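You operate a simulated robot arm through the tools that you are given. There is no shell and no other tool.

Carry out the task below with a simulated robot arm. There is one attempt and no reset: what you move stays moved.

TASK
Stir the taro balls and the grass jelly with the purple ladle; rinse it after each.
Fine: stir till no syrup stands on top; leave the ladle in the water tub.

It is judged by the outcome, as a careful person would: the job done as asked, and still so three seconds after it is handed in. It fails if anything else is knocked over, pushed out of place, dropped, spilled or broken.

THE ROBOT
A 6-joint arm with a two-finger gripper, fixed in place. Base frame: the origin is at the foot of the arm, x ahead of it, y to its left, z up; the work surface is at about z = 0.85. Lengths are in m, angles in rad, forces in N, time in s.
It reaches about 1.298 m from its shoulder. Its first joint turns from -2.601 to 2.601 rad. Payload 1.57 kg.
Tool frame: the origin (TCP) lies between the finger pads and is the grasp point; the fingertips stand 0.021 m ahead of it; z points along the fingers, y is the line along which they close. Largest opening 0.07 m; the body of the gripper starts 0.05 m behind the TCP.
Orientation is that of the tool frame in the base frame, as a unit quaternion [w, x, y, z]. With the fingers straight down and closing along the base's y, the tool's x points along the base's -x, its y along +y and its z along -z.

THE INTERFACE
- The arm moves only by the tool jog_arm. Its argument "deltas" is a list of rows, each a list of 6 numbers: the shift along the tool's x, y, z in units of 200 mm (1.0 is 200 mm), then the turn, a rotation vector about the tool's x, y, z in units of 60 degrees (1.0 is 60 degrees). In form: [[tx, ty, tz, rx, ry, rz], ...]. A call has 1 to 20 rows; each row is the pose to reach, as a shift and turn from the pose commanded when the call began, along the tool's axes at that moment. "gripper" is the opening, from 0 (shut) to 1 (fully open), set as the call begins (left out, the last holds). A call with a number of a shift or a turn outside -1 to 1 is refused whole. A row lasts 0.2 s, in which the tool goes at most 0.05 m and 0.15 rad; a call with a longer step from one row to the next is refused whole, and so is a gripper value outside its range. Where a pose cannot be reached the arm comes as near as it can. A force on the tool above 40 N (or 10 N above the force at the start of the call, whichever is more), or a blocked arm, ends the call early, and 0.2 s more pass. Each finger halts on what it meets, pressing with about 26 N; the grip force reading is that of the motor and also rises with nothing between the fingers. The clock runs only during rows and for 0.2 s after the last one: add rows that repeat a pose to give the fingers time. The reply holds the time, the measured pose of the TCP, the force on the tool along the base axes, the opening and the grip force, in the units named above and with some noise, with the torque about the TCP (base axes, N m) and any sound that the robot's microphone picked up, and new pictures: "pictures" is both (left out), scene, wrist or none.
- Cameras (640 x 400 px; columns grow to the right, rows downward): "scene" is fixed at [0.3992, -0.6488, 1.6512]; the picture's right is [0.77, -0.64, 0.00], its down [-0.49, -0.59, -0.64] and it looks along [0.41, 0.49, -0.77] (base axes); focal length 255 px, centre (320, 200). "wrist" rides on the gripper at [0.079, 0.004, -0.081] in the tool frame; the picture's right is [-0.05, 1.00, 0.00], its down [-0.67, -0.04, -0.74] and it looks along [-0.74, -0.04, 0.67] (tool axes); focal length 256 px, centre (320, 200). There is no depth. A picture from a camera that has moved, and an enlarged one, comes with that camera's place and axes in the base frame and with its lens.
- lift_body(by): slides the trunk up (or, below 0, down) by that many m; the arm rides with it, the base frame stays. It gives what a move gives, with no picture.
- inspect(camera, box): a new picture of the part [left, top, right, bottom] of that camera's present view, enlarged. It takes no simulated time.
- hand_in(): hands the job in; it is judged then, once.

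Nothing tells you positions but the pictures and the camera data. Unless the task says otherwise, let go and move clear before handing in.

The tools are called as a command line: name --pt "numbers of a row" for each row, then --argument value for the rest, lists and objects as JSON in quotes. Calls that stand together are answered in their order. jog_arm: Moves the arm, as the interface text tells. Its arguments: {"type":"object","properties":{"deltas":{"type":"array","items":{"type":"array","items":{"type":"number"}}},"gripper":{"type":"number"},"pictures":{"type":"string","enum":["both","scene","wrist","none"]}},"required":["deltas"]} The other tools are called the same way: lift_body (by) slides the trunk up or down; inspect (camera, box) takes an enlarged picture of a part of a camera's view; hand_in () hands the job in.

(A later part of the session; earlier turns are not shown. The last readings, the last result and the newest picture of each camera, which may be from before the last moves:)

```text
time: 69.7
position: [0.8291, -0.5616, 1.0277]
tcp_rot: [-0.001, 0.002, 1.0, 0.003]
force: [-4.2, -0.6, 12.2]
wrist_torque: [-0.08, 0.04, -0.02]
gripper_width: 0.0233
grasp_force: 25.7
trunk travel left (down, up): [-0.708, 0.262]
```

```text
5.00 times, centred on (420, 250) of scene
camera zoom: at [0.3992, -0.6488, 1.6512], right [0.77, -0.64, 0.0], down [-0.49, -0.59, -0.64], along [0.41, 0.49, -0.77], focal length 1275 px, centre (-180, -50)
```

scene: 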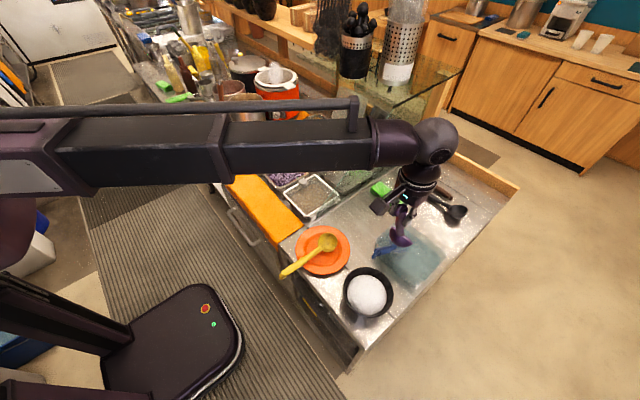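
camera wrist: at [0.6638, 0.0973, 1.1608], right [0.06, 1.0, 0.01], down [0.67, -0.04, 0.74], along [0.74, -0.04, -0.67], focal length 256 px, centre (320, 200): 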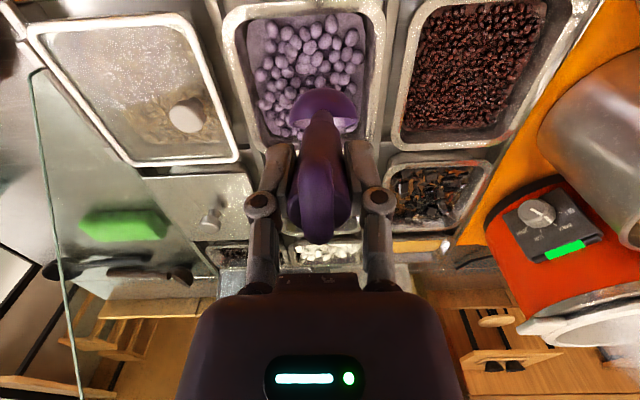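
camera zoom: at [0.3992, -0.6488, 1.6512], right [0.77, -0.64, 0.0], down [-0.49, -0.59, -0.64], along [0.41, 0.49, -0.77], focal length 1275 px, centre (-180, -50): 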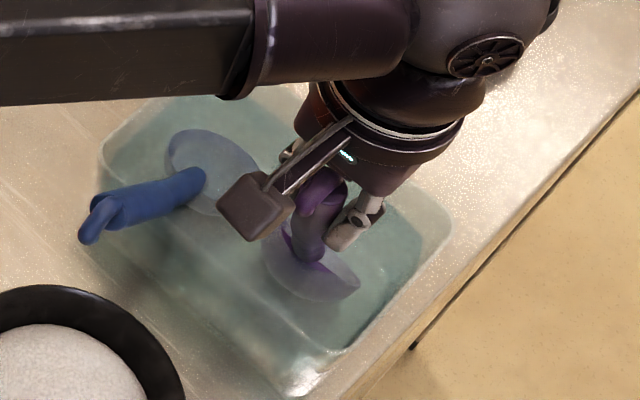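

It touched the tub floor at 12 N, so I'll raise it 7 mm and then swish gently fore and aft, away from the blue ladle.

lift_body --by 0.007

jog_arm --pt "-0.05 0 0 0 0 0" --pt "-0.1 0 0 0 0 0" --pt "-0.05 0 0 0 0 0" --pt "0 0 0 0 0 0" --pt "0.05 0 0 0 0 0" --pt "0.1 0 0 0 0 0" --pt "0.05 0 0 0 0 0" --pt "0 0 0 0 0 0" --pt "-0.05 0 0 0 0 0" --pt "-0.1 0 0 0 0 0" --pt "-0.05 0 0 0 0 0" --pt "0 0 0 0 0 0" --pt "0.05 0 0 0 0 0" --pt "0.1 0 0 0 0 0" --pt "0.05 0 0 0 0 0" --pt "0 0 0 0 0 0" --pictures "none"

inspect --camera "wrist" --box '[160, 0, 480, 200]'

inspect --camera "scene" --box '[370, 210, 470, 290]'

```text
time: 70.3
position: [0.8315, -0.5616, 1.0344]
tcp_rot: [0.0, 0.002, 1.0, 0.003]
force: [0.9, -0.2, -1.8]
wrist_torque: [0.01, 0.02, -0.01]
gripper_width: 0.0232
grasp_force: 25.7
trunk travel left (down, up): [-0.715, 0.255]
```

```text
time: 73.7
position: [0.8319, -0.5627, 1.034]
tcp_rot: [-0.001, 0.002, 1.0, 0.003]
force: [0.0, -0.7, -1.3]
wrist_torque: [-0.02, 0.07, -0.01]
gripper_width: 0.0232
grasp_force: 25.9
trunk travel left (down, up): [-0.715, 0.255]
```

```text
2.00 times, centred on (320, 100) of wrist
camera zoom: at [0.7532, -0.5569, 1.1157], right [0.06, 1.0, 0.01], down [0.67, -0.04, 0.74], along [0.74, -0.04, -0.67], focal length 512 px, centre (320, 400)
```

zoom: 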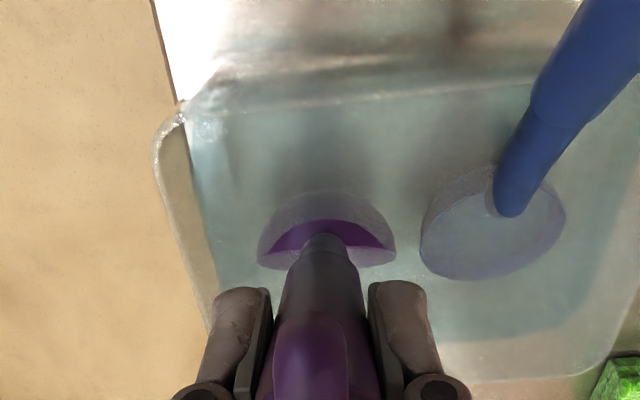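

```text
5.00 times, centred on (420, 250) of scene
camera zoom: at [0.3992, -0.6488, 1.6512], right [0.77, -0.64, 0.0], down [-0.49, -0.59, -0.64], along [0.41, 0.49, -0.77], focal length 1275 px, centre (-180, -50)
```

zoom: 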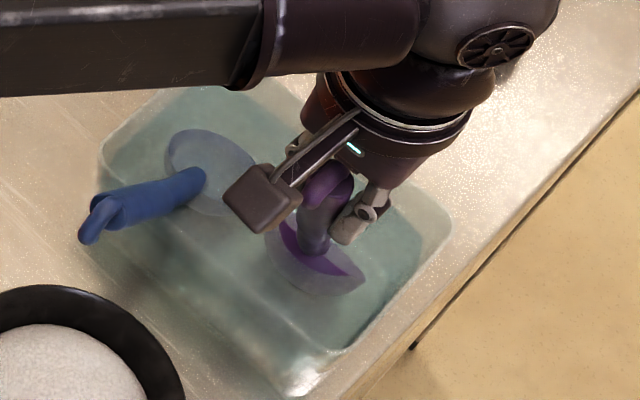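

Part of the bowl stays above the waterline when it's this steep. I'll lay the ladle back towards its resting tilt so it can be fully submerged.

jog_arm --pt "0.068 0 -0.005 0 -0.1 0" --pt "0.136 0 -0.02 0 -0.2 0" --pt "0.204 0 -0.045 0 -0.3 0" --pt "0.272 0 -0.08 0 -0.4 0" --pt "0.34 0 -0.125 0 -0.5 0" --pt "0.34 0 -0.125 0 -0.5 0" --pictures "both"

inspect --camera "scene" --box '[370, 210, 470, 290]'

```text
time: 75.1
position: [0.764, -0.562, 1.0588]
tcp_rot: [0.258, 0.002, 0.966, 0.003]
force: [-1.1, 0.3, -2.3]
wrist_torque: [-0.01, 0.08, 0.0]
gripper_width: 0.0234
grasp_force: 26.0
trunk travel left (down, up): [-0.715, 0.255]
camera wrist: at [0.6544, -0.5571, 1.0898], right [0.05, 1.0, 0.03], down [0.21, -0.04, 0.98], along [0.98, -0.04, -0.21], focal length 256 px, centre (320, 200)
```

scene: 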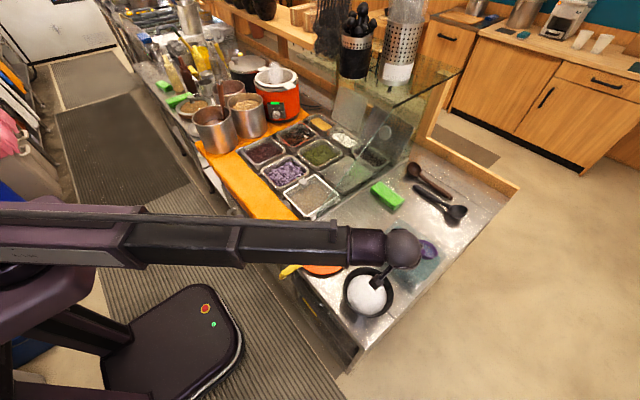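
wrist: 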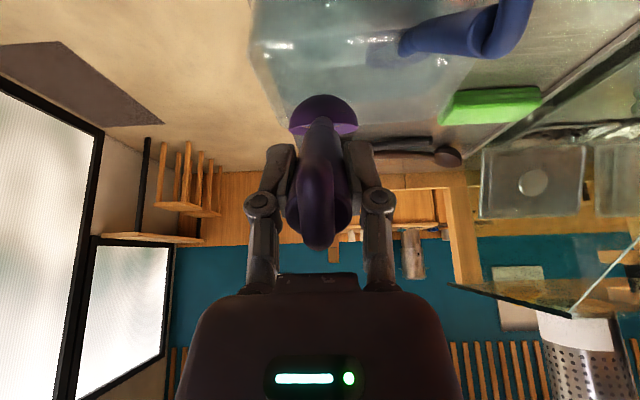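

```text
5.00 times, centred on (420, 250) of scene
camera zoom: at [0.3992, -0.6488, 1.6512], right [0.77, -0.64, 0.0], down [-0.49, -0.59, -0.64], along [0.41, 0.49, -0.77], focal length 1275 px, centre (-180, -50)
```

zoom: 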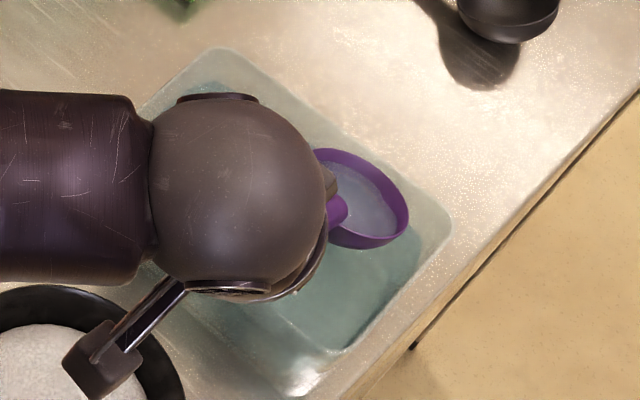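

inspect --camera "scene" --box '[415, 232, 445, 262]'

lift_body --by -0.055

inspect --camera "scene" --box '[370, 210, 470, 290]'

```text
13.33 times, centred on (430, 247) of scene
camera zoom: at [0.3992, -0.6488, 1.6512], right [0.77, -0.64, 0.0], down [-0.49, -0.59, -0.64], along [0.41, 0.49, -0.77], focal length 3399 px, centre (-1147, -427)
```

zoom: 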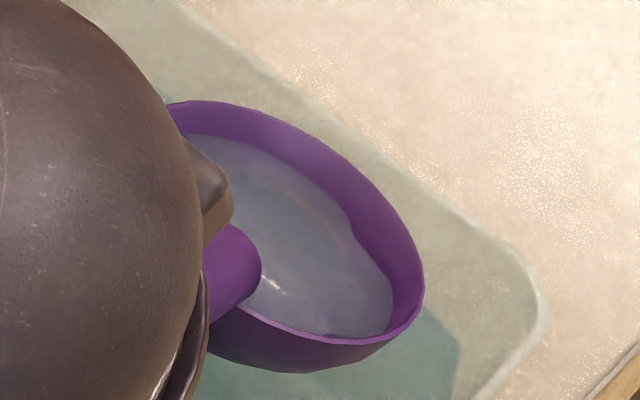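

```text
time: 76.0
position: [0.7625, -0.5618, 1.0035]
tcp_rot: [0.258, 0.003, 0.966, 0.003]
force: [0.2, -0.2, -0.8]
wrist_torque: [0.0, 0.05, 0.01]
gripper_width: 0.0234
grasp_force: 25.7
trunk travel left (down, up): [-0.66, 0.31]
```

```text
5.00 times, centred on (420, 250) of scene
camera zoom: at [0.3992, -0.6488, 1.6512], right [0.77, -0.64, 0.0], down [-0.49, -0.59, -0.64], along [0.41, 0.49, -0.77], focal length 1275 px, centre (-180, -50)
```

zoom: 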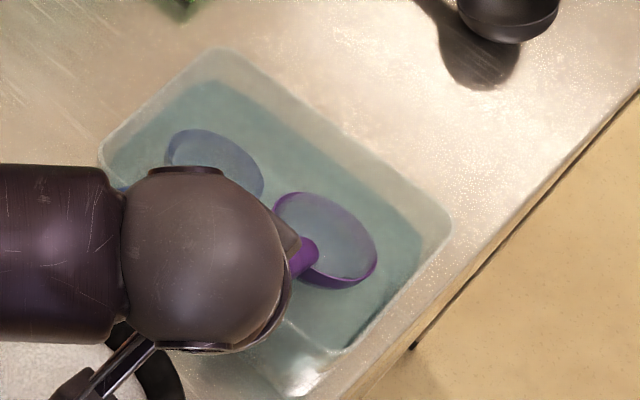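

The film has washed off and the bowl holds clear water. I'll lower another centimetre to submerge it fully, and swish again.

lift_body --by -0.01

jog_arm --pt "-0.043 0 0.025 0 0 0" --pt "-0.065 0 0.0375 0 0 0" --pt "-0.043 0 0.025 0 0 0" --pt "0 0 0 0 0 0" --pt "0.043 0 -0.025 0 0 0" --pt "0.065 0 -0.0375 0 0 0" --pt "0.043 0 -0.025 0 0 0" --pt "0 0 0 0 0 0" --pt "-0.043 0 0.025 0 0 0" --pt "-0.065 0 0.0375 0 0 0" --pt "-0.043 0 0.025 0 0 0" --pt "0 0 0 0 0 0" --pt "0.043 0 -0.025 0 0 0" --pt "0.065 0 -0.0375 0 0 0" --pt "0.043 0 -0.025 0 0 0" --pt "0 0 0 0 0 0" --pictures "none"

inspect --camera "scene" --box '[370, 210, 470, 290]'

```text
time: 76.6
position: [0.7625, -0.5617, 0.9932]
tcp_rot: [0.258, 0.002, 0.966, 0.003]
force: [0.1, 0.6, -1.3]
wrist_torque: [-0.01, 0.09, 0.01]
gripper_width: 0.0231
grasp_force: 26.5
trunk travel left (down, up): [-0.65, 0.32]
```

```text
time: 80.0
position: [0.7619, -0.5618, 0.9934]
tcp_rot: [0.257, 0.002, 0.966, 0.003]
force: [0.2, -0.5, -1.0]
wrist_torque: [-0.01, 0.09, -0.01]
gripper_width: 0.0231
grasp_force: 26.1
trunk travel left (down, up): [-0.65, 0.32]
```

```text
5.00 times, centred on (420, 250) of scene
camera zoom: at [0.3992, -0.6488, 1.6512], right [0.77, -0.64, 0.0], down [-0.49, -0.59, -0.64], along [0.41, 0.49, -0.77], focal length 1275 px, centre (-180, -50)
```

zoom: 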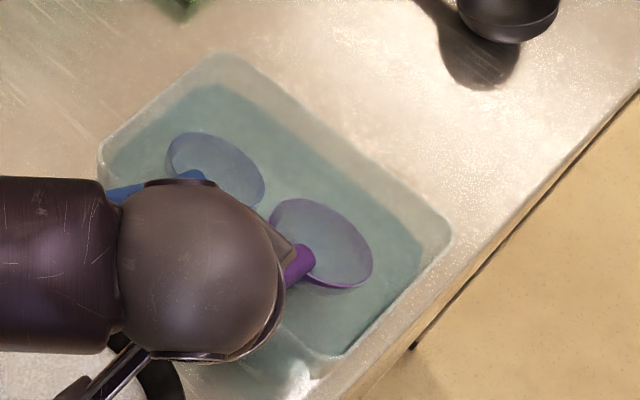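

The rinse looks complete. I'll lift out, tilt past vertical over the tub to drain the water, and check the bowl.

lift_body --by 0.18

jog_arm --pt "-0.048 0 0.057 0 0.1 0" --pt "-0.096 0 0.113 0 0.2 0" --pt "-0.144 0 0.17 0 0.3 0" --pt "-0.192 0 0.226 0 0.4 0" --pt "-0.24 0 0.283 0 0.5 0" --pt "-0.24 0 0.283 0 0.5 0" --pictures "none"

jog_arm --pt "-0.06 0 -0.005 0 0.1 0" --pt "-0.12 0 -0.02 0 0.2 0" --pt "-0.18 0 -0.045 0 0.3 0" --pt "-0.24 0 -0.075 0 0.4 0" --pt "-0.24 0 -0.075 0 0.4 0" --pt "-0.24 0 -0.075 0 0.4 0" --pt "-0.24 0 -0.075 0 0.4 0" --pt "-0.24 0 -0.075 0 0.4 0" --pictures "both"

inspect --camera "scene" --box '[370, 190, 490, 290]'

inspect --camera "wrist" --box '[240, 50, 400, 150]'

```text
time: 82.0
position: [0.7628, -0.563, 1.1737]
tcp_rot: [0.258, 0.001, 0.966, 0.004]
force: [0.1, 0.5, -0.9]
wrist_torque: [0.02, 0.08, -0.01]
gripper_width: 0.0233
grasp_force: 26.0
trunk travel left (down, up): [-0.83, 0.14]
```

```text
time: 83.4
position: [0.8324, -0.5619, 1.1495]
tcp_rot: [-0.002, 0.002, 1.0, 0.003]
force: [-0.1, 0.5, -1.1]
wrist_torque: [0.01, 0.04, 0.02]
gripper_width: 0.0231
grasp_force: 25.6
out of reach, approached as far as the arm can: row 1, 2, 3, 4
trunk travel left (down, up): [-0.83, 0.14]
```

```text
time: 85.2
position: [0.882, -0.5625, 1.1648]
tcp_rot: [-0.209, 0.001, 0.978, 0.004]
force: [0.2, -0.2, -1.1]
wrist_torque: [-0.01, 0.01, -0.01]
gripper_width: 0.0234
grasp_force: 25.4
trunk travel left (down, up): [-0.83, 0.14]
camera wrist: at [0.8425, -0.5579, 1.272], right [0.05, 1.0, -0.01], down [0.91, -0.04, 0.41], along [0.41, -0.03, -0.91], focal length 256 px, centre (320, 200)
```

scene: 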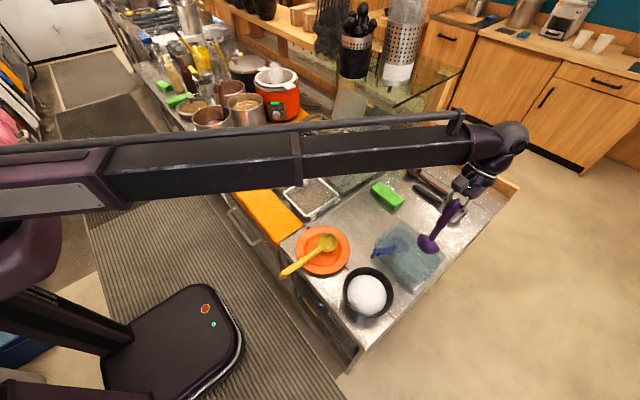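
wrist: 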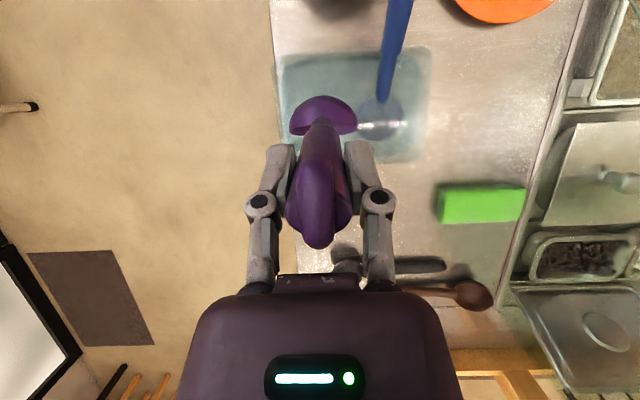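

```text
4.00 times, centred on (430, 240) of scene
camera zoom: at [0.3992, -0.6488, 1.6512], right [0.77, -0.64, 0.0], down [-0.49, -0.59, -0.64], along [0.41, 0.49, -0.77], focal length 1020 px, centre (-120, 40)
```

zoom: 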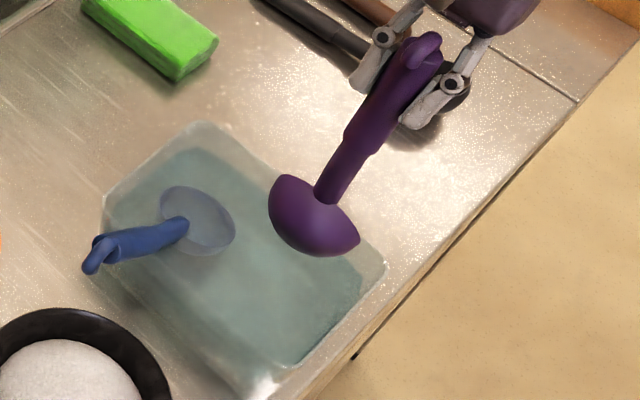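

```text
4.00 times, centred on (320, 100) of wrist
camera zoom: at [0.8425, -0.5579, 1.272], right [0.05, 1.0, -0.01], down [0.91, -0.04, 0.41], along [0.41, -0.03, -0.91], focal length 1024 px, centre (320, 600)
```

zoom: 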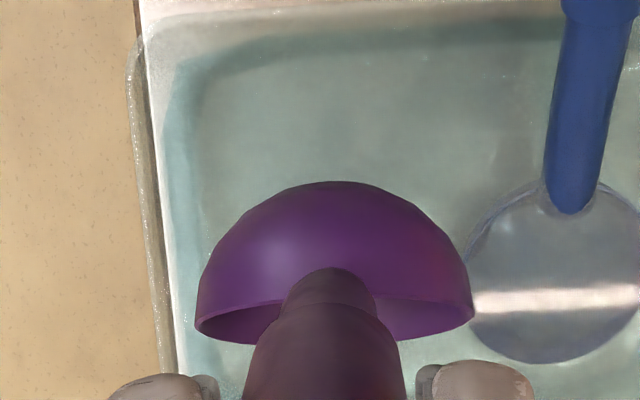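

The ladle is visibly clean inside and out, and the tub and blue ladle are undisturbed. I'll go back upright, raise, and carry it to the grass jelly pan along the same route.

jog_arm --pt "0.05 0 0.05 0 -0.1 0" --pt "0.1 0 0.095 0 -0.2 0" --pt "0.15 0 0.135 0 -0.3 0" --pt "0.197 0 0.173 0 -0.4 0" --pt "0.197 0 0.173 0 -0.4 0" --pictures "none"

lift_body --by 0.07

jog_arm --pt "0.15 0 0 0 0 0" --pt "0.3 0.1 0 0 0 0" --pt "0.44 0.3 0 0 0 0" --pt "0.44 0.5 0 0 0 0" --pt "0.44 0.75 0 0 0 0" --pt "0.44 1 0 0 0 0" --pictures "scene"

```text
time: 86.4
position: [0.8316, -0.5616, 1.149]
tcp_rot: [0.0, 0.002, 1.0, 0.003]
force: [1.2, -0.4, 0.3]
wrist_torque: [0.02, 0.06, 0.03]
gripper_width: 0.0232
grasp_force: 26.0
trunk travel left (down, up): [-0.83, 0.14]
```

```text
time: 87.5
position: [0.831, -0.562, 1.2194]
tcp_rot: [-0.001, 0.001, 1.0, 0.003]
force: [-0.1, 0.7, -0.7]
wrist_torque: [0.0, 0.02, -0.02]
gripper_width: 0.0231
grasp_force: 25.9
trunk travel left (down, up): [-0.9, 0.07]
```

```text
time: 88.9
position: [0.7439, -0.3594, 1.2185]
tcp_rot: [-0.001, 0.001, 1.0, 0.003]
force: [-0.1, 1.0, -0.4]
wrist_torque: [-0.02, 0.01, -0.03]
gripper_width: 0.0234
grasp_force: 26.4
trunk travel left (down, up): [-0.9, 0.07]
```

scene: 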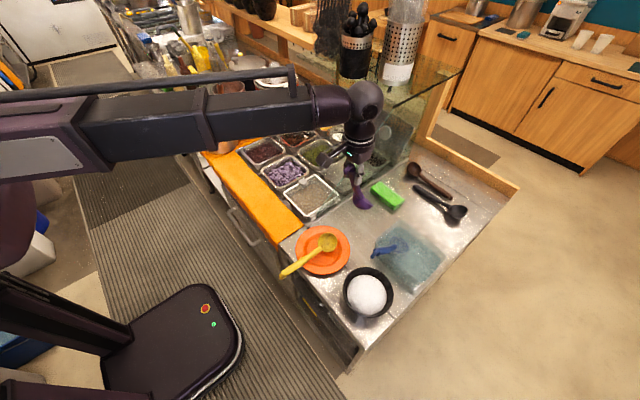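

jog_arm --pt "0 0.25 0 0 0 0" --pt "0 0.5 0 0 0 0" --pt "0 0.75 0 0 0 0" --pt "0 1 0 0 0 0" --pictures "none"

jog_arm --pt "0 0.25 0 0 0 0" --pt "0 0.5 0 0 0 0" --pt "0 0.75 0 0 0 0" --pt "0 1 0 0 0 0" --pictures "none"

jog_arm --pt "-0.1 0.22 0 0 0 0" --pt "-0.2 0.44 0 0 0 0" --pt "-0.3 0.66 0 0 0 0" --pt "-0.4 0.88 0 0 0 0" --pt "-0.5 1 0 0 0 0" --pt "-0.5 1 0 0 0 0" --pictures "both"

```text
time: 89.9
position: [0.7427, -0.1613, 1.2191]
tcp_rot: [0.0, 0.002, 1.0, 0.004]
force: [-0.4, -0.3, -1.2]
wrist_torque: [-0.02, 0.0, 0.02]
gripper_width: 0.0232
grasp_force: 26.0
trunk travel left (down, up): [-0.9, 0.07]
```

```text
time: 90.9
position: [0.7449, 0.0396, 1.2189]
tcp_rot: [-0.001, 0.002, 1.0, 0.004]
force: [0.5, 0.5, 0.0]
wrist_torque: [-0.04, 0.0, 0.02]
gripper_width: 0.0232
grasp_force: 26.5
out of reach, approached as far as the arm can: row 2, 3, 4
trunk travel left (down, up): [-0.9, 0.07]
```

```text
time: 92.3
position: [0.8453, 0.2384, 1.2196]
tcp_rot: [-0.001, 0.002, 1.0, 0.003]
force: [0.8, -0.3, 0.0]
wrist_torque: [0.01, 0.02, -0.01]
gripper_width: 0.0232
grasp_force: 26.0
trunk travel left (down, up): [-0.9, 0.07]
camera wrist: at [0.7657, 0.2426, 1.301], right [0.06, 1.0, 0.01], down [0.67, -0.04, 0.74], along [0.74, -0.04, -0.67], focal length 256 px, centre (320, 200)
```

scene: 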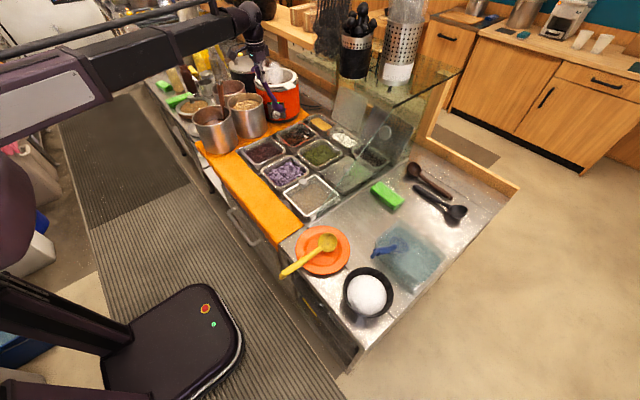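
wrist: 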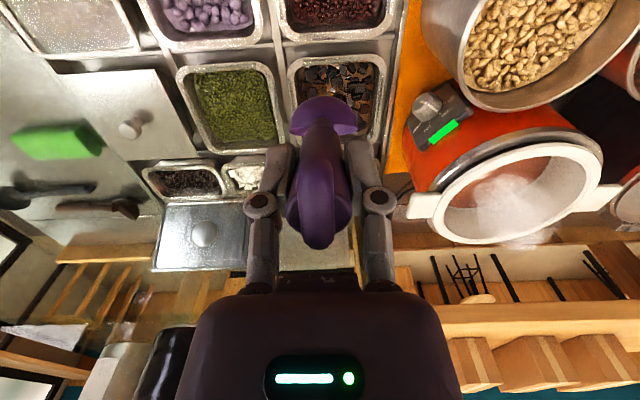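

The grass jelly pan is centred at about (0.99, 0.263), with the rice cooker clear of it at y ≥ 0.36. I'll move over the pan and lower partway.

jog_arm --pt "-0.14 0.04 0 0 0 0" --pt "-0.28 0.09 0 0 0 0" --pt "-0.42 0.13 0 0 0 0" --pt "-0.42 0.13 0 0 0 0" --pictures "none"

lift_body --by -0.1

inspect --camera "wrist" --box '[160, 0, 480, 200]'

inspect --camera "scene" --box '[220, 60, 370, 170]'

```text
time: 93.3
position: [0.9291, 0.2634, 1.2192]
tcp_rot: [-0.001, 0.002, 1.0, 0.004]
force: [-0.5, 0.4, 0.3]
wrist_torque: [-0.02, -0.01, -0.02]
gripper_width: 0.0232
grasp_force: 26.3
trunk travel left (down, up): [-0.9, 0.07]
```

```text
time: 94.6
position: [0.9291, 0.2631, 1.1182]
tcp_rot: [-0.001, 0.002, 1.0, 0.004]
force: [0.7, -0.2, 0.1]
wrist_torque: [0.01, -0.03, -0.01]
gripper_width: 0.0231
grasp_force: 25.5
trunk travel left (down, up): [-0.8, 0.17]
```

```text
2.00 times, centred on (320, 100) of wrist
camera zoom: at [0.8503, 0.2679, 1.2008], right [0.06, 1.0, 0.01], down [0.67, -0.04, 0.74], along [0.74, -0.04, -0.67], focal length 512 px, centre (320, 400)
```

zoom: 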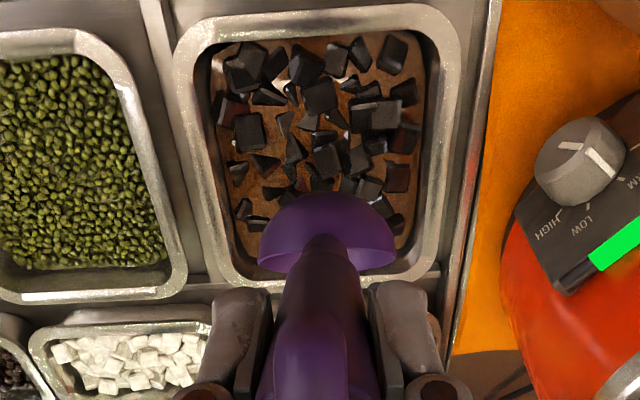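

```text
3.64 times, centred on (295, 115) of scene
camera zoom: at [0.3992, -0.6488, 1.6512], right [0.77, -0.64, 0.0], down [-0.49, -0.59, -0.64], along [0.41, 0.49, -0.77], focal length 927 px, centre (411, 509)
```

zoom: 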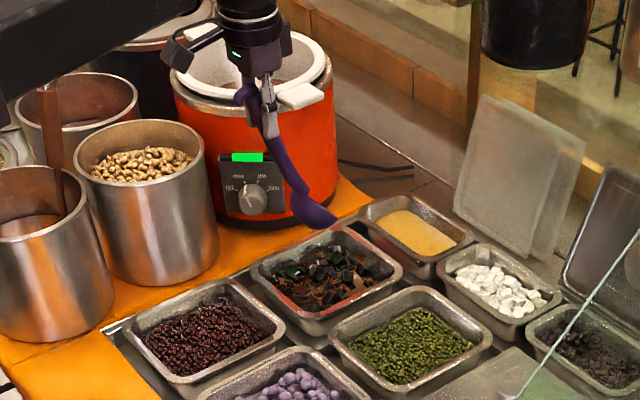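

The bowl is centred over the grass jelly, whose food spans about x 0.93–1.055 and y 0.195–0.326. Lowering it to the surface.

lift_body --by -0.085

inspect --camera "wrist" --box '[160, 0, 480, 200]'

inspect --camera "scene" --box '[260, 100, 340, 160]'

```text
time: 95.8
position: [0.9291, 0.2626, 1.0336]
tcp_rot: [-0.001, 0.001, 1.0, 0.004]
force: [-0.2, 0.1, -0.4]
wrist_torque: [0.03, 0.04, -0.01]
gripper_width: 0.0232
grasp_force: 25.9
trunk travel left (down, up): [-0.715, 0.255]
```

```text
2.00 times, centred on (320, 100) of wrist
camera zoom: at [0.8503, 0.2679, 1.1158], right [0.06, 1.0, 0.01], down [0.67, -0.04, 0.74], along [0.74, -0.04, -0.67], focal length 512 px, centre (320, 400)
```

zoom: 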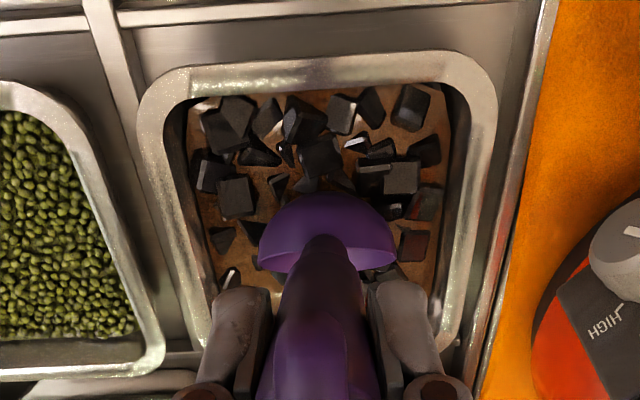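

```text
6.67 times, centred on (300, 130) of scene
camera zoom: at [0.3992, -0.6488, 1.6512], right [0.77, -0.64, 0.0], down [-0.49, -0.59, -0.64], along [0.41, 0.49, -0.77], focal length 1700 px, centre (453, 667)
```

zoom: 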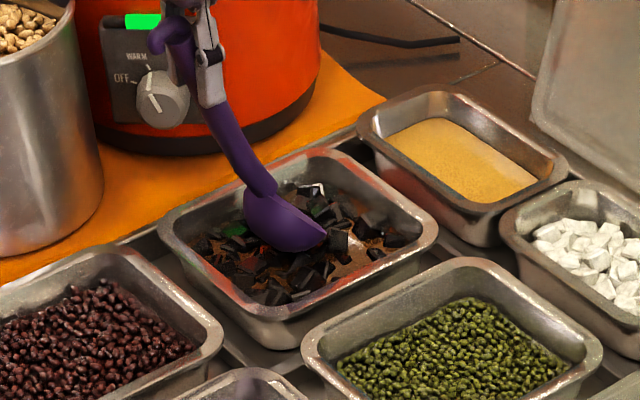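

lift_body --by -0.025

inspect --camera "wrist" --box '[160, 0, 480, 200]'

inspect --camera "scene" --box '[260, 100, 340, 160]'

```text
time: 96.5
position: [0.9294, 0.2626, 1.0086]
tcp_rot: [-0.001, 0.002, 1.0, 0.003]
force: [0.8, 0.7, -0.1]
wrist_torque: [-0.02, 0.04, 0.0]
gripper_width: 0.0231
grasp_force: 25.7
trunk travel left (down, up): [-0.69, 0.28]
```

```text
2.00 times, centred on (320, 100) of wrist
camera zoom: at [0.8503, 0.2679, 1.0907], right [0.06, 1.0, 0.01], down [0.67, -0.04, 0.74], along [0.74, -0.04, -0.67], focal length 512 px, centre (320, 400)
```

zoom: 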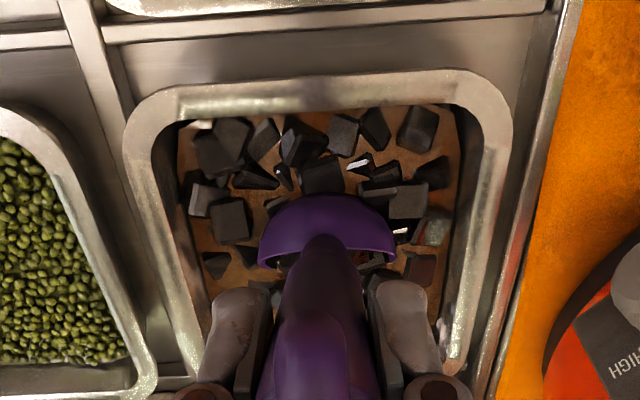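

```text
6.67 times, centred on (300, 130) of scene
camera zoom: at [0.3992, -0.6488, 1.6512], right [0.77, -0.64, 0.0], down [-0.49, -0.59, -0.64], along [0.41, 0.49, -0.77], focal length 1700 px, centre (453, 667)
```

zoom: 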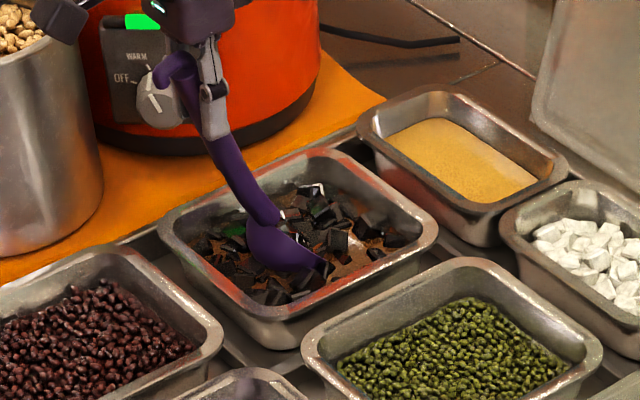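

The ladle is in the jelly with negligible force. I'll go 6 mm deeper and stir with the same slow circle.

lift_body --by -0.007

jog_arm --pt "0.055 0 0 0 0 0" --pt "0.11 0 0 0 0 0" --pt "0.102 0.042 0 0 0 0" --pt "0.078 0.078 0 0 0 0" --pt "0.042 0.102 0 0 0 0" --pt "0 0.11 0 0 0 0" --pt "-0.042 0.102 0 0 0 0" --pt "-0.078 0.078 0 0 0 0" --pt "-0.102 0.042 0 0 0 0" --pt "-0.11 0 0 0 0 0" --pt "-0.102 -0.042 0 0 0 0" --pt "-0.078 -0.078 0 0 0 0" --pt "-0.042 -0.102 0 0 0 0" --pt "0 -0.11 0 0 0 0" --pt "0.042 -0.102 0 0 0 0" --pt "0.078 -0.078 0 0 0 0" --pt "0.102 -0.042 0 0 0 0" --pt "0.11 0 0 0 0 0" --pt "0.055 0 0 0 0 0" --pt "0 0 0 0 0 0" --pictures "none"

inspect --camera "wrist" --box '[160, 0, 480, 200]'

inspect --camera "scene" --box '[260, 100, 340, 160]'

```text
time: 97.1
position: [0.9294, 0.2637, 1.0022]
tcp_rot: [-0.001, 0.002, 1.0, 0.003]
force: [0.5, 0.7, -0.9]
wrist_torque: [0.01, 0.03, -0.02]
gripper_width: 0.0234
grasp_force: 26.4
trunk travel left (down, up): [-0.683, 0.287]
```

```text
time: 101.3
position: [0.9301, 0.264, 1.0025]
tcp_rot: [-0.001, 0.001, 1.0, 0.003]
force: [-1.0, 0.0, -0.3]
wrist_torque: [-0.03, 0.03, 0.02]
gripper_width: 0.0231
grasp_force: 26.1
trunk travel left (down, up): [-0.683, 0.287]
```

```text
2.00 times, centred on (320, 100) of wrist
camera zoom: at [0.8503, 0.2681, 1.0836], right [0.06, 1.0, 0.01], down [0.67, -0.04, 0.74], along [0.74, -0.04, -0.67], focal length 512 px, centre (320, 400)
```

zoom: 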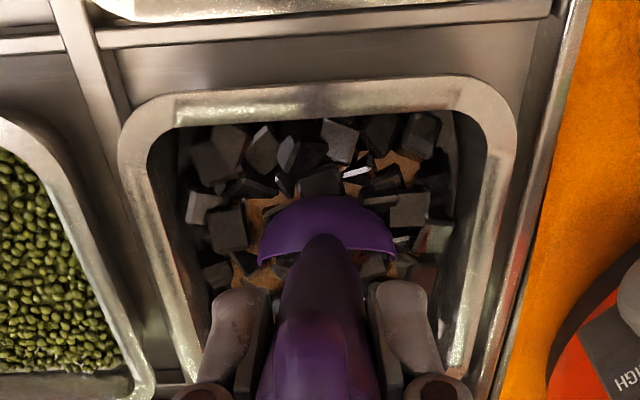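

```text
6.67 times, centred on (300, 130) of scene
camera zoom: at [0.3992, -0.6488, 1.6512], right [0.77, -0.64, 0.0], down [-0.49, -0.59, -0.64], along [0.41, 0.49, -0.77], focal length 1700 px, centre (453, 667)
```

zoom: 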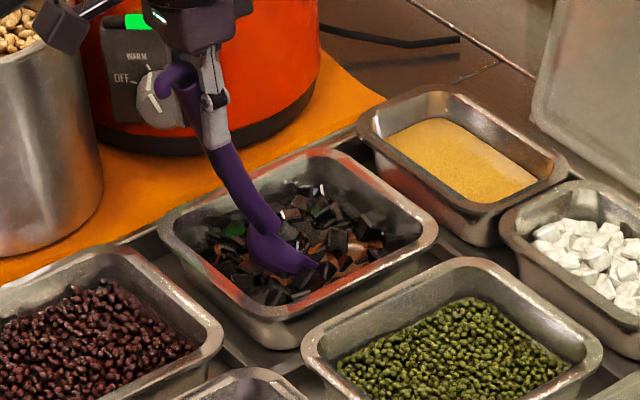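

Progress is good: the syrup is reduced to small patches. Two more rounds, including the centre.

jog_arm --pt "0.055 0 0 0 0 0" --pt "0.11 0 0 0 0 0" --pt "0.102 0.042 0 0 0 0" --pt "0.078 0.078 0 0 0 0" --pt "0.042 0.102 0 0 0 0" --pt "0 0.11 0 0 0 0" --pt "-0.042 0.102 0 0 0 0" --pt "-0.078 0.078 0 0 0 0" --pt "-0.102 0.042 0 0 0 0" --pt "-0.11 0 0 0 0 0" --pt "-0.102 -0.042 0 0 0 0" --pt "-0.078 -0.078 0 0 0 0" --pt "-0.042 -0.102 0 0 0 0" --pt "0 -0.11 0 0 0 0" --pt "0.042 -0.102 0 0 0 0" --pt "0.078 -0.078 0 0 0 0" --pt "0.102 -0.042 0 0 0 0" --pt "0.11 0 0 0 0 0" --pt "0.055 0 0 0 0 0" --pt "0 0 0 0 0 0" --pictures "none"

jog_arm --pt "0.05 0 0 0 0 0" --pt "0.035 0.035 0 0 0 0" --pt "0 0.05 0 0 0 0" --pt "-0.035 0.035 0 0 0 0" --pt "-0.05 0 0 0 0 0" --pt "-0.035 -0.035 0 0 0 0" --pt "0 -0.05 0 0 0 0" --pt "0.035 -0.035 0 0 0 0" --pt "0.05 0 0 0 0 0" --pt "0.09 0.06 0 0 0 0" --pt "0.03 0.03 0 0 0 0" --pt "-0.03 -0.03 0 0 0 0" --pt "-0.09 -0.06 0 0 0 0" --pt "-0.1 0 0 0 0 0" --pt "-0.09 0.06 0 0 0 0" --pt "-0.03 0.03 0 0 0 0" --pt "0.03 -0.03 0 0 0 0" --pt "0.09 -0.06 0 0 0 0" --pt "0.04 -0.03 0 0 0 0" --pt "0 0 0 0 0 0" --pictures "none"

inspect --camera "wrist" --box '[160, 0, 480, 200]'

inspect --camera "scene" --box '[270, 110, 330, 150]'

```text
time: 105.5
position: [0.9298, 0.263, 1.002]
tcp_rot: [-0.001, 0.001, 1.0, 0.004]
force: [-0.2, 0.0, -1.4]
wrist_torque: [-0.04, 0.05, -0.01]
gripper_width: 0.0231
grasp_force: 26.0
trunk travel left (down, up): [-0.683, 0.287]
```

```text
time: 109.7
position: [0.9302, 0.2637, 1.0019]
tcp_rot: [-0.002, 0.001, 1.0, 0.004]
force: [-0.1, 0.0, -1.6]
wrist_torque: [0.0, 0.03, -0.02]
gripper_width: 0.023
grasp_force: 26.2
trunk travel left (down, up): [-0.683, 0.287]
```

```text
2.00 times, centred on (320, 100) of wrist
camera zoom: at [0.8506, 0.2679, 1.0836], right [0.06, 1.0, 0.01], down [0.67, -0.04, 0.74], along [0.74, -0.04, -0.67], focal length 512 px, centre (320, 400)
```

zoom: 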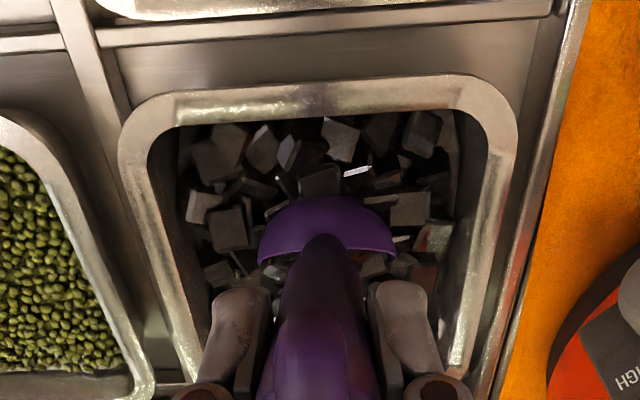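

```text
10.00 times, centred on (300, 130) of scene
camera zoom: at [0.3992, -0.6488, 1.6512], right [0.77, -0.64, 0.0], down [-0.49, -0.59, -0.64], along [0.41, 0.49, -0.77], focal length 2550 px, centre (520, 900)
```

zoom: 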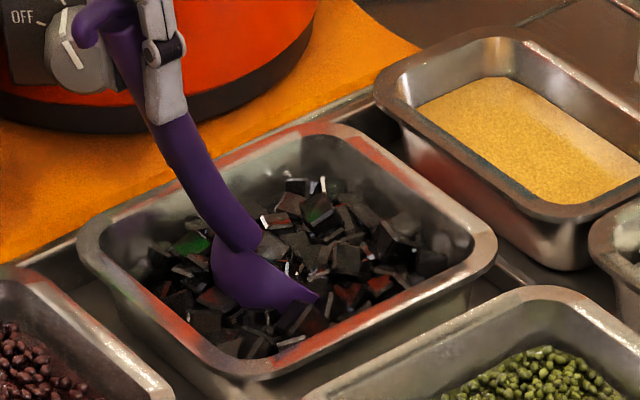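

The grass jelly shows no syrup on top. I'll lift the ladle above the pan and tip it 24°, high enough that the wrist stays above the glass shelf behind, so any cubes fall back in.

lift_body --by 0.095

inspect --camera "scene" --box '[260, 90, 340, 150]'

inspect --camera "wrist" --box '[160, 0, 480, 200]'

```text
time: 111.0
position: [0.9293, 0.2624, 1.0958]
tcp_rot: [-0.001, 0.002, 1.0, 0.003]
force: [0.7, 0.4, -2.1]
wrist_torque: [-0.01, 0.01, 0.01]
gripper_width: 0.0233
grasp_force: 26.1
trunk travel left (down, up): [-0.778, 0.192]
```

```text
6.67 times, centred on (300, 120) of scene
camera zoom: at [0.3992, -0.6488, 1.6512], right [0.77, -0.64, 0.0], down [-0.49, -0.59, -0.64], along [0.41, 0.49, -0.77], focal length 1700 px, centre (453, 733)
```

zoom: 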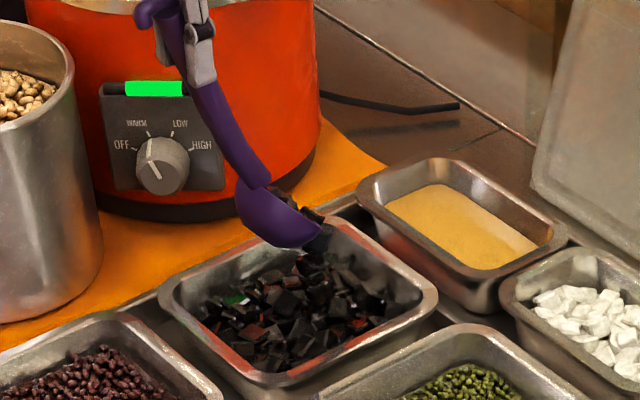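

```text
2.00 times, centred on (320, 100) of wrist
camera zoom: at [0.8506, 0.2677, 1.1785], right [0.06, 1.0, 0.01], down [0.67, -0.04, 0.74], along [0.74, -0.04, -0.67], focal length 512 px, centre (320, 400)
```

zoom: 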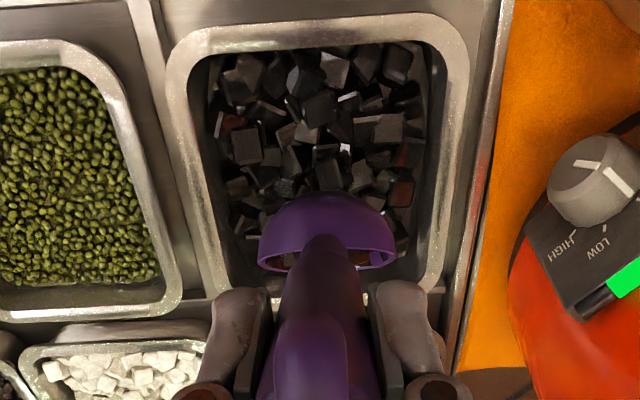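

Cubes are in the ladle, so I'll tip it now with the bowl kept over the pan's middle.

jog_arm --pt "-0.055 0 -0.005 0 0.08 0" --pt "-0.11 0 -0.015 0 0.16 0" --pt "-0.165 0 -0.03 0 0.24 0" --pt "-0.22 0 -0.05 0 0.32 0" --pt "-0.275 0 -0.08 0 0.4 0" --pt "-0.275 0 -0.08 0 0.4 0" --pt "-0.275 0 -0.08 0 0.4 0" --pt "-0.275 0 -0.08 0 0.4 0" --pictures "both"

inspect --camera "wrist" --box '[240, 30, 400, 150]'

inspect --camera "scene" --box '[260, 90, 340, 150]'

```text
time: 112.8
position: [0.9854, 0.2634, 1.1126]
tcp_rot: [-0.209, 0.001, 0.978, 0.004]
force: [0.1, -0.7, -1.5]
wrist_torque: [0.02, 0.01, -0.01]
gripper_width: 0.0234
grasp_force: 26.2
trunk travel left (down, up): [-0.778, 0.192]
camera wrist: at [0.9453, 0.2669, 1.2202], right [0.05, 1.0, -0.01], down [0.91, -0.04, 0.41], along [0.41, -0.03, -0.91], focal length 256 px, centre (320, 200)
```

scene: 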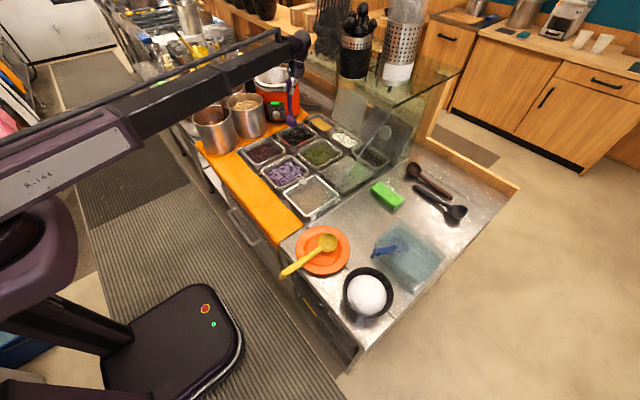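
wrist: 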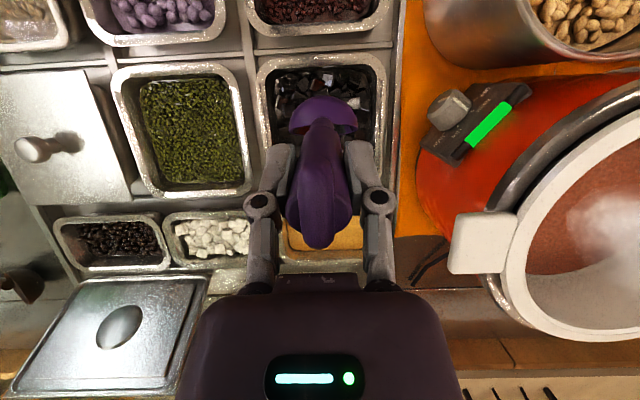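

```text
3.33 times, centred on (320, 90) of wrist
camera zoom: at [0.9453, 0.2669, 1.2202], right [0.05, 1.0, -0.01], down [0.91, -0.04, 0.41], along [0.41, -0.03, -0.91], focal length 853 px, centre (320, 567)
```

zoom: 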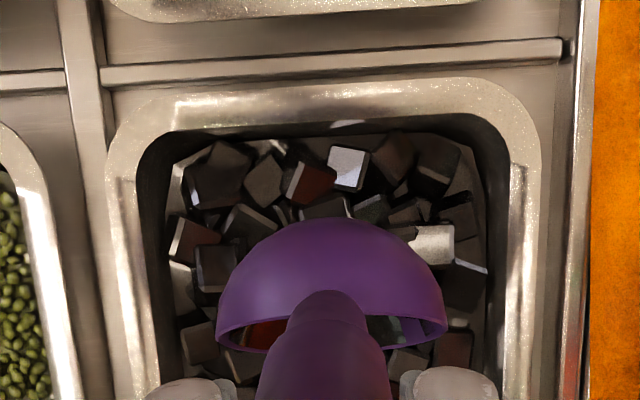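

```text
6.67 times, centred on (300, 120) of scene
camera zoom: at [0.3992, -0.6488, 1.6512], right [0.77, -0.64, 0.0], down [-0.49, -0.59, -0.64], along [0.41, 0.49, -0.77], focal length 1700 px, centre (453, 733)
```

zoom: 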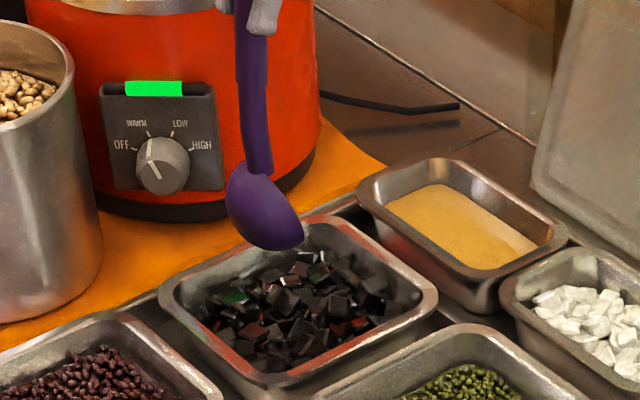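

inspect --camera "wrist" --box '[285, 90, 365, 140]'

jog_arm --pt "0.055 0 0.055 0 -0.1 0" --pt "0.11 0 0.105 0 -0.2 0" --pt "0.165 0 0.145 0 -0.3 0" --pt "0.217 0 0.182 0 -0.4 0" --pt "0.217 0 0.182 0 -0.4 0" --pictures "none"

inspect --camera "scene" --box '[275, 100, 315, 130]'

inspect --camera "wrist" --box '[240, 50, 400, 150]'

```text
8.00 times, centred on (325, 115) of wrist
camera zoom: at [0.9453, 0.2669, 1.2202], right [0.05, 1.0, -0.01], down [0.91, -0.04, 0.41], along [0.41, -0.03, -0.91], focal length 2048 px, centre (280, 880)
```

zoom: 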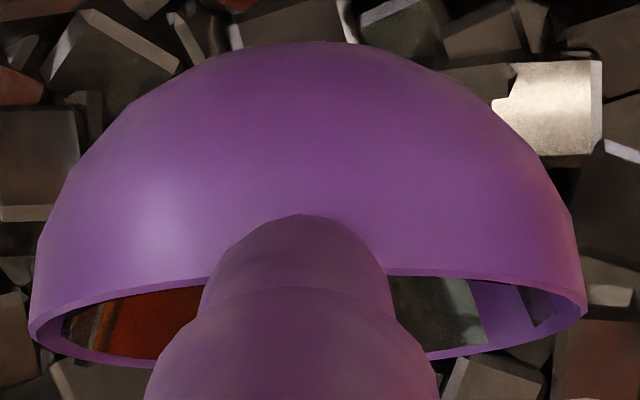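

```text
time: 114.0
position: [0.9308, 0.2645, 1.0969]
tcp_rot: [0.0, 0.001, 1.0, 0.003]
force: [0.1, 0.4, -0.2]
wrist_torque: [0.01, 0.03, 0.0]
gripper_width: 0.0229
grasp_force: 25.9
trunk travel left (down, up): [-0.778, 0.192]
```

```text
13.33 times, centred on (295, 115) of scene
camera zoom: at [0.3992, -0.6488, 1.6512], right [0.77, -0.64, 0.0], down [-0.49, -0.59, -0.64], along [0.41, 0.49, -0.77], focal length 3399 px, centre (653, 1333)
```

zoom: 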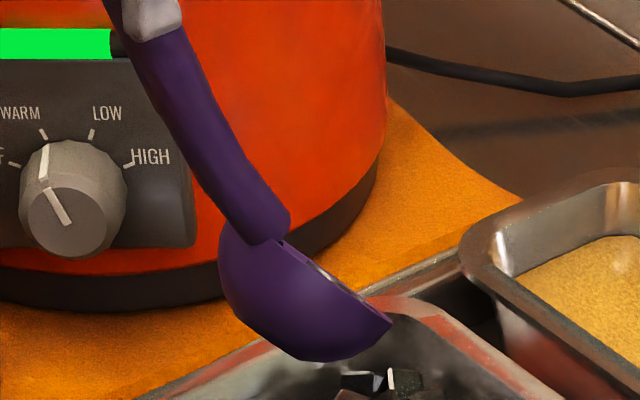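

```text
4.00 times, centred on (320, 100) of wrist
camera zoom: at [0.8512, 0.2681, 1.1784], right [0.06, 1.0, 0.01], down [0.67, -0.04, 0.74], along [0.74, -0.04, -0.67], focal length 1024 px, centre (320, 600)
```

zoom: 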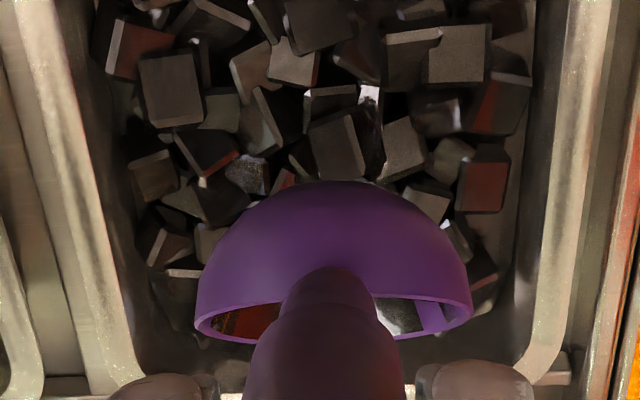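

The ladle is empty again apart from a thin film, and the jelly surface is syrup-free. I'll raise it and carry it back to the tub for the second rinse.

lift_body --by 0.122

jog_arm --pt "0.17 -0.1 0 0 0 0" --pt "0.34 -0.25 0 0 0 0" --pt "0.51 -0.4 0 0 0 0" --pt "0.68 -0.55 0 0 0 0" --pt "0.85 -0.7 0 0 0 0" --pt "0.93 -0.9 0 0 0 0" --pt "0.93 -1 0 0 0 0" --pictures "scene"

jog_arm --pt "0 -0.25 0 0 0 0" --pt "0 -0.5 0 0 0 0" --pt "0 -0.75 0 0 0 0" --pt "0 -1 0 0 0 0" --pictures "none"

jog_arm --pt "0 -0.25 0 0 0 0" --pt "0 -0.5 0 0 0 0" --pt "0 -0.75 0 0 0 0" --pt "0 -1 0 0 0 0" --pictures "scene"

```text
time: 115.5
position: [0.9303, 0.2637, 1.2191]
tcp_rot: [0.0, 0.001, 1.0, 0.003]
force: [0.6, -0.2, -0.8]
wrist_torque: [-0.03, -0.02, 0.0]
gripper_width: 0.0233
grasp_force: 26.0
trunk travel left (down, up): [-0.9, 0.07]
```

```text
time: 117.1
position: [0.7416, 0.0625, 1.2189]
tcp_rot: [-0.001, 0.002, 1.0, 0.003]
force: [0.6, -0.2, 0.8]
wrist_torque: [0.0, 0.04, -0.03]
gripper_width: 0.0231
grasp_force: 26.1
trunk travel left (down, up): [-0.9, 0.07]
```

scene: 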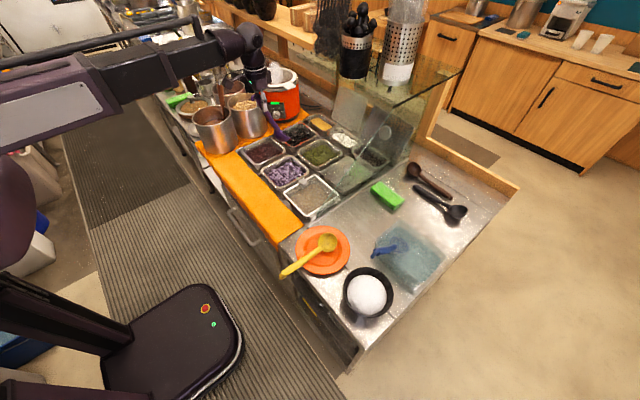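

```text
time: 118.1
position: [0.7422, -0.1361, 1.2204]
tcp_rot: [-0.001, 0.002, 1.0, 0.003]
force: [-0.2, 0.4, -0.5]
wrist_torque: [-0.01, 0.02, 0.0]
gripper_width: 0.0233
grasp_force: 25.9
trunk travel left (down, up): [-0.9, 0.07]
```

```text
time: 119.1
position: [0.742, -0.3352, 1.2188]
tcp_rot: [-0.001, 0.002, 1.0, 0.003]
force: [-1.3, 0.7, -0.1]
wrist_torque: [0.01, 0.01, 0.01]
gripper_width: 0.0231
grasp_force: 25.4
out of reach, approached as far as the arm can: row 2, 3, 4
trunk travel left (down, up): [-0.9, 0.07]
```

scene: 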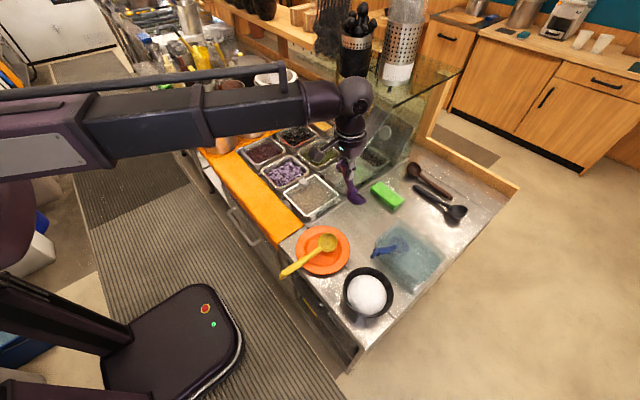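

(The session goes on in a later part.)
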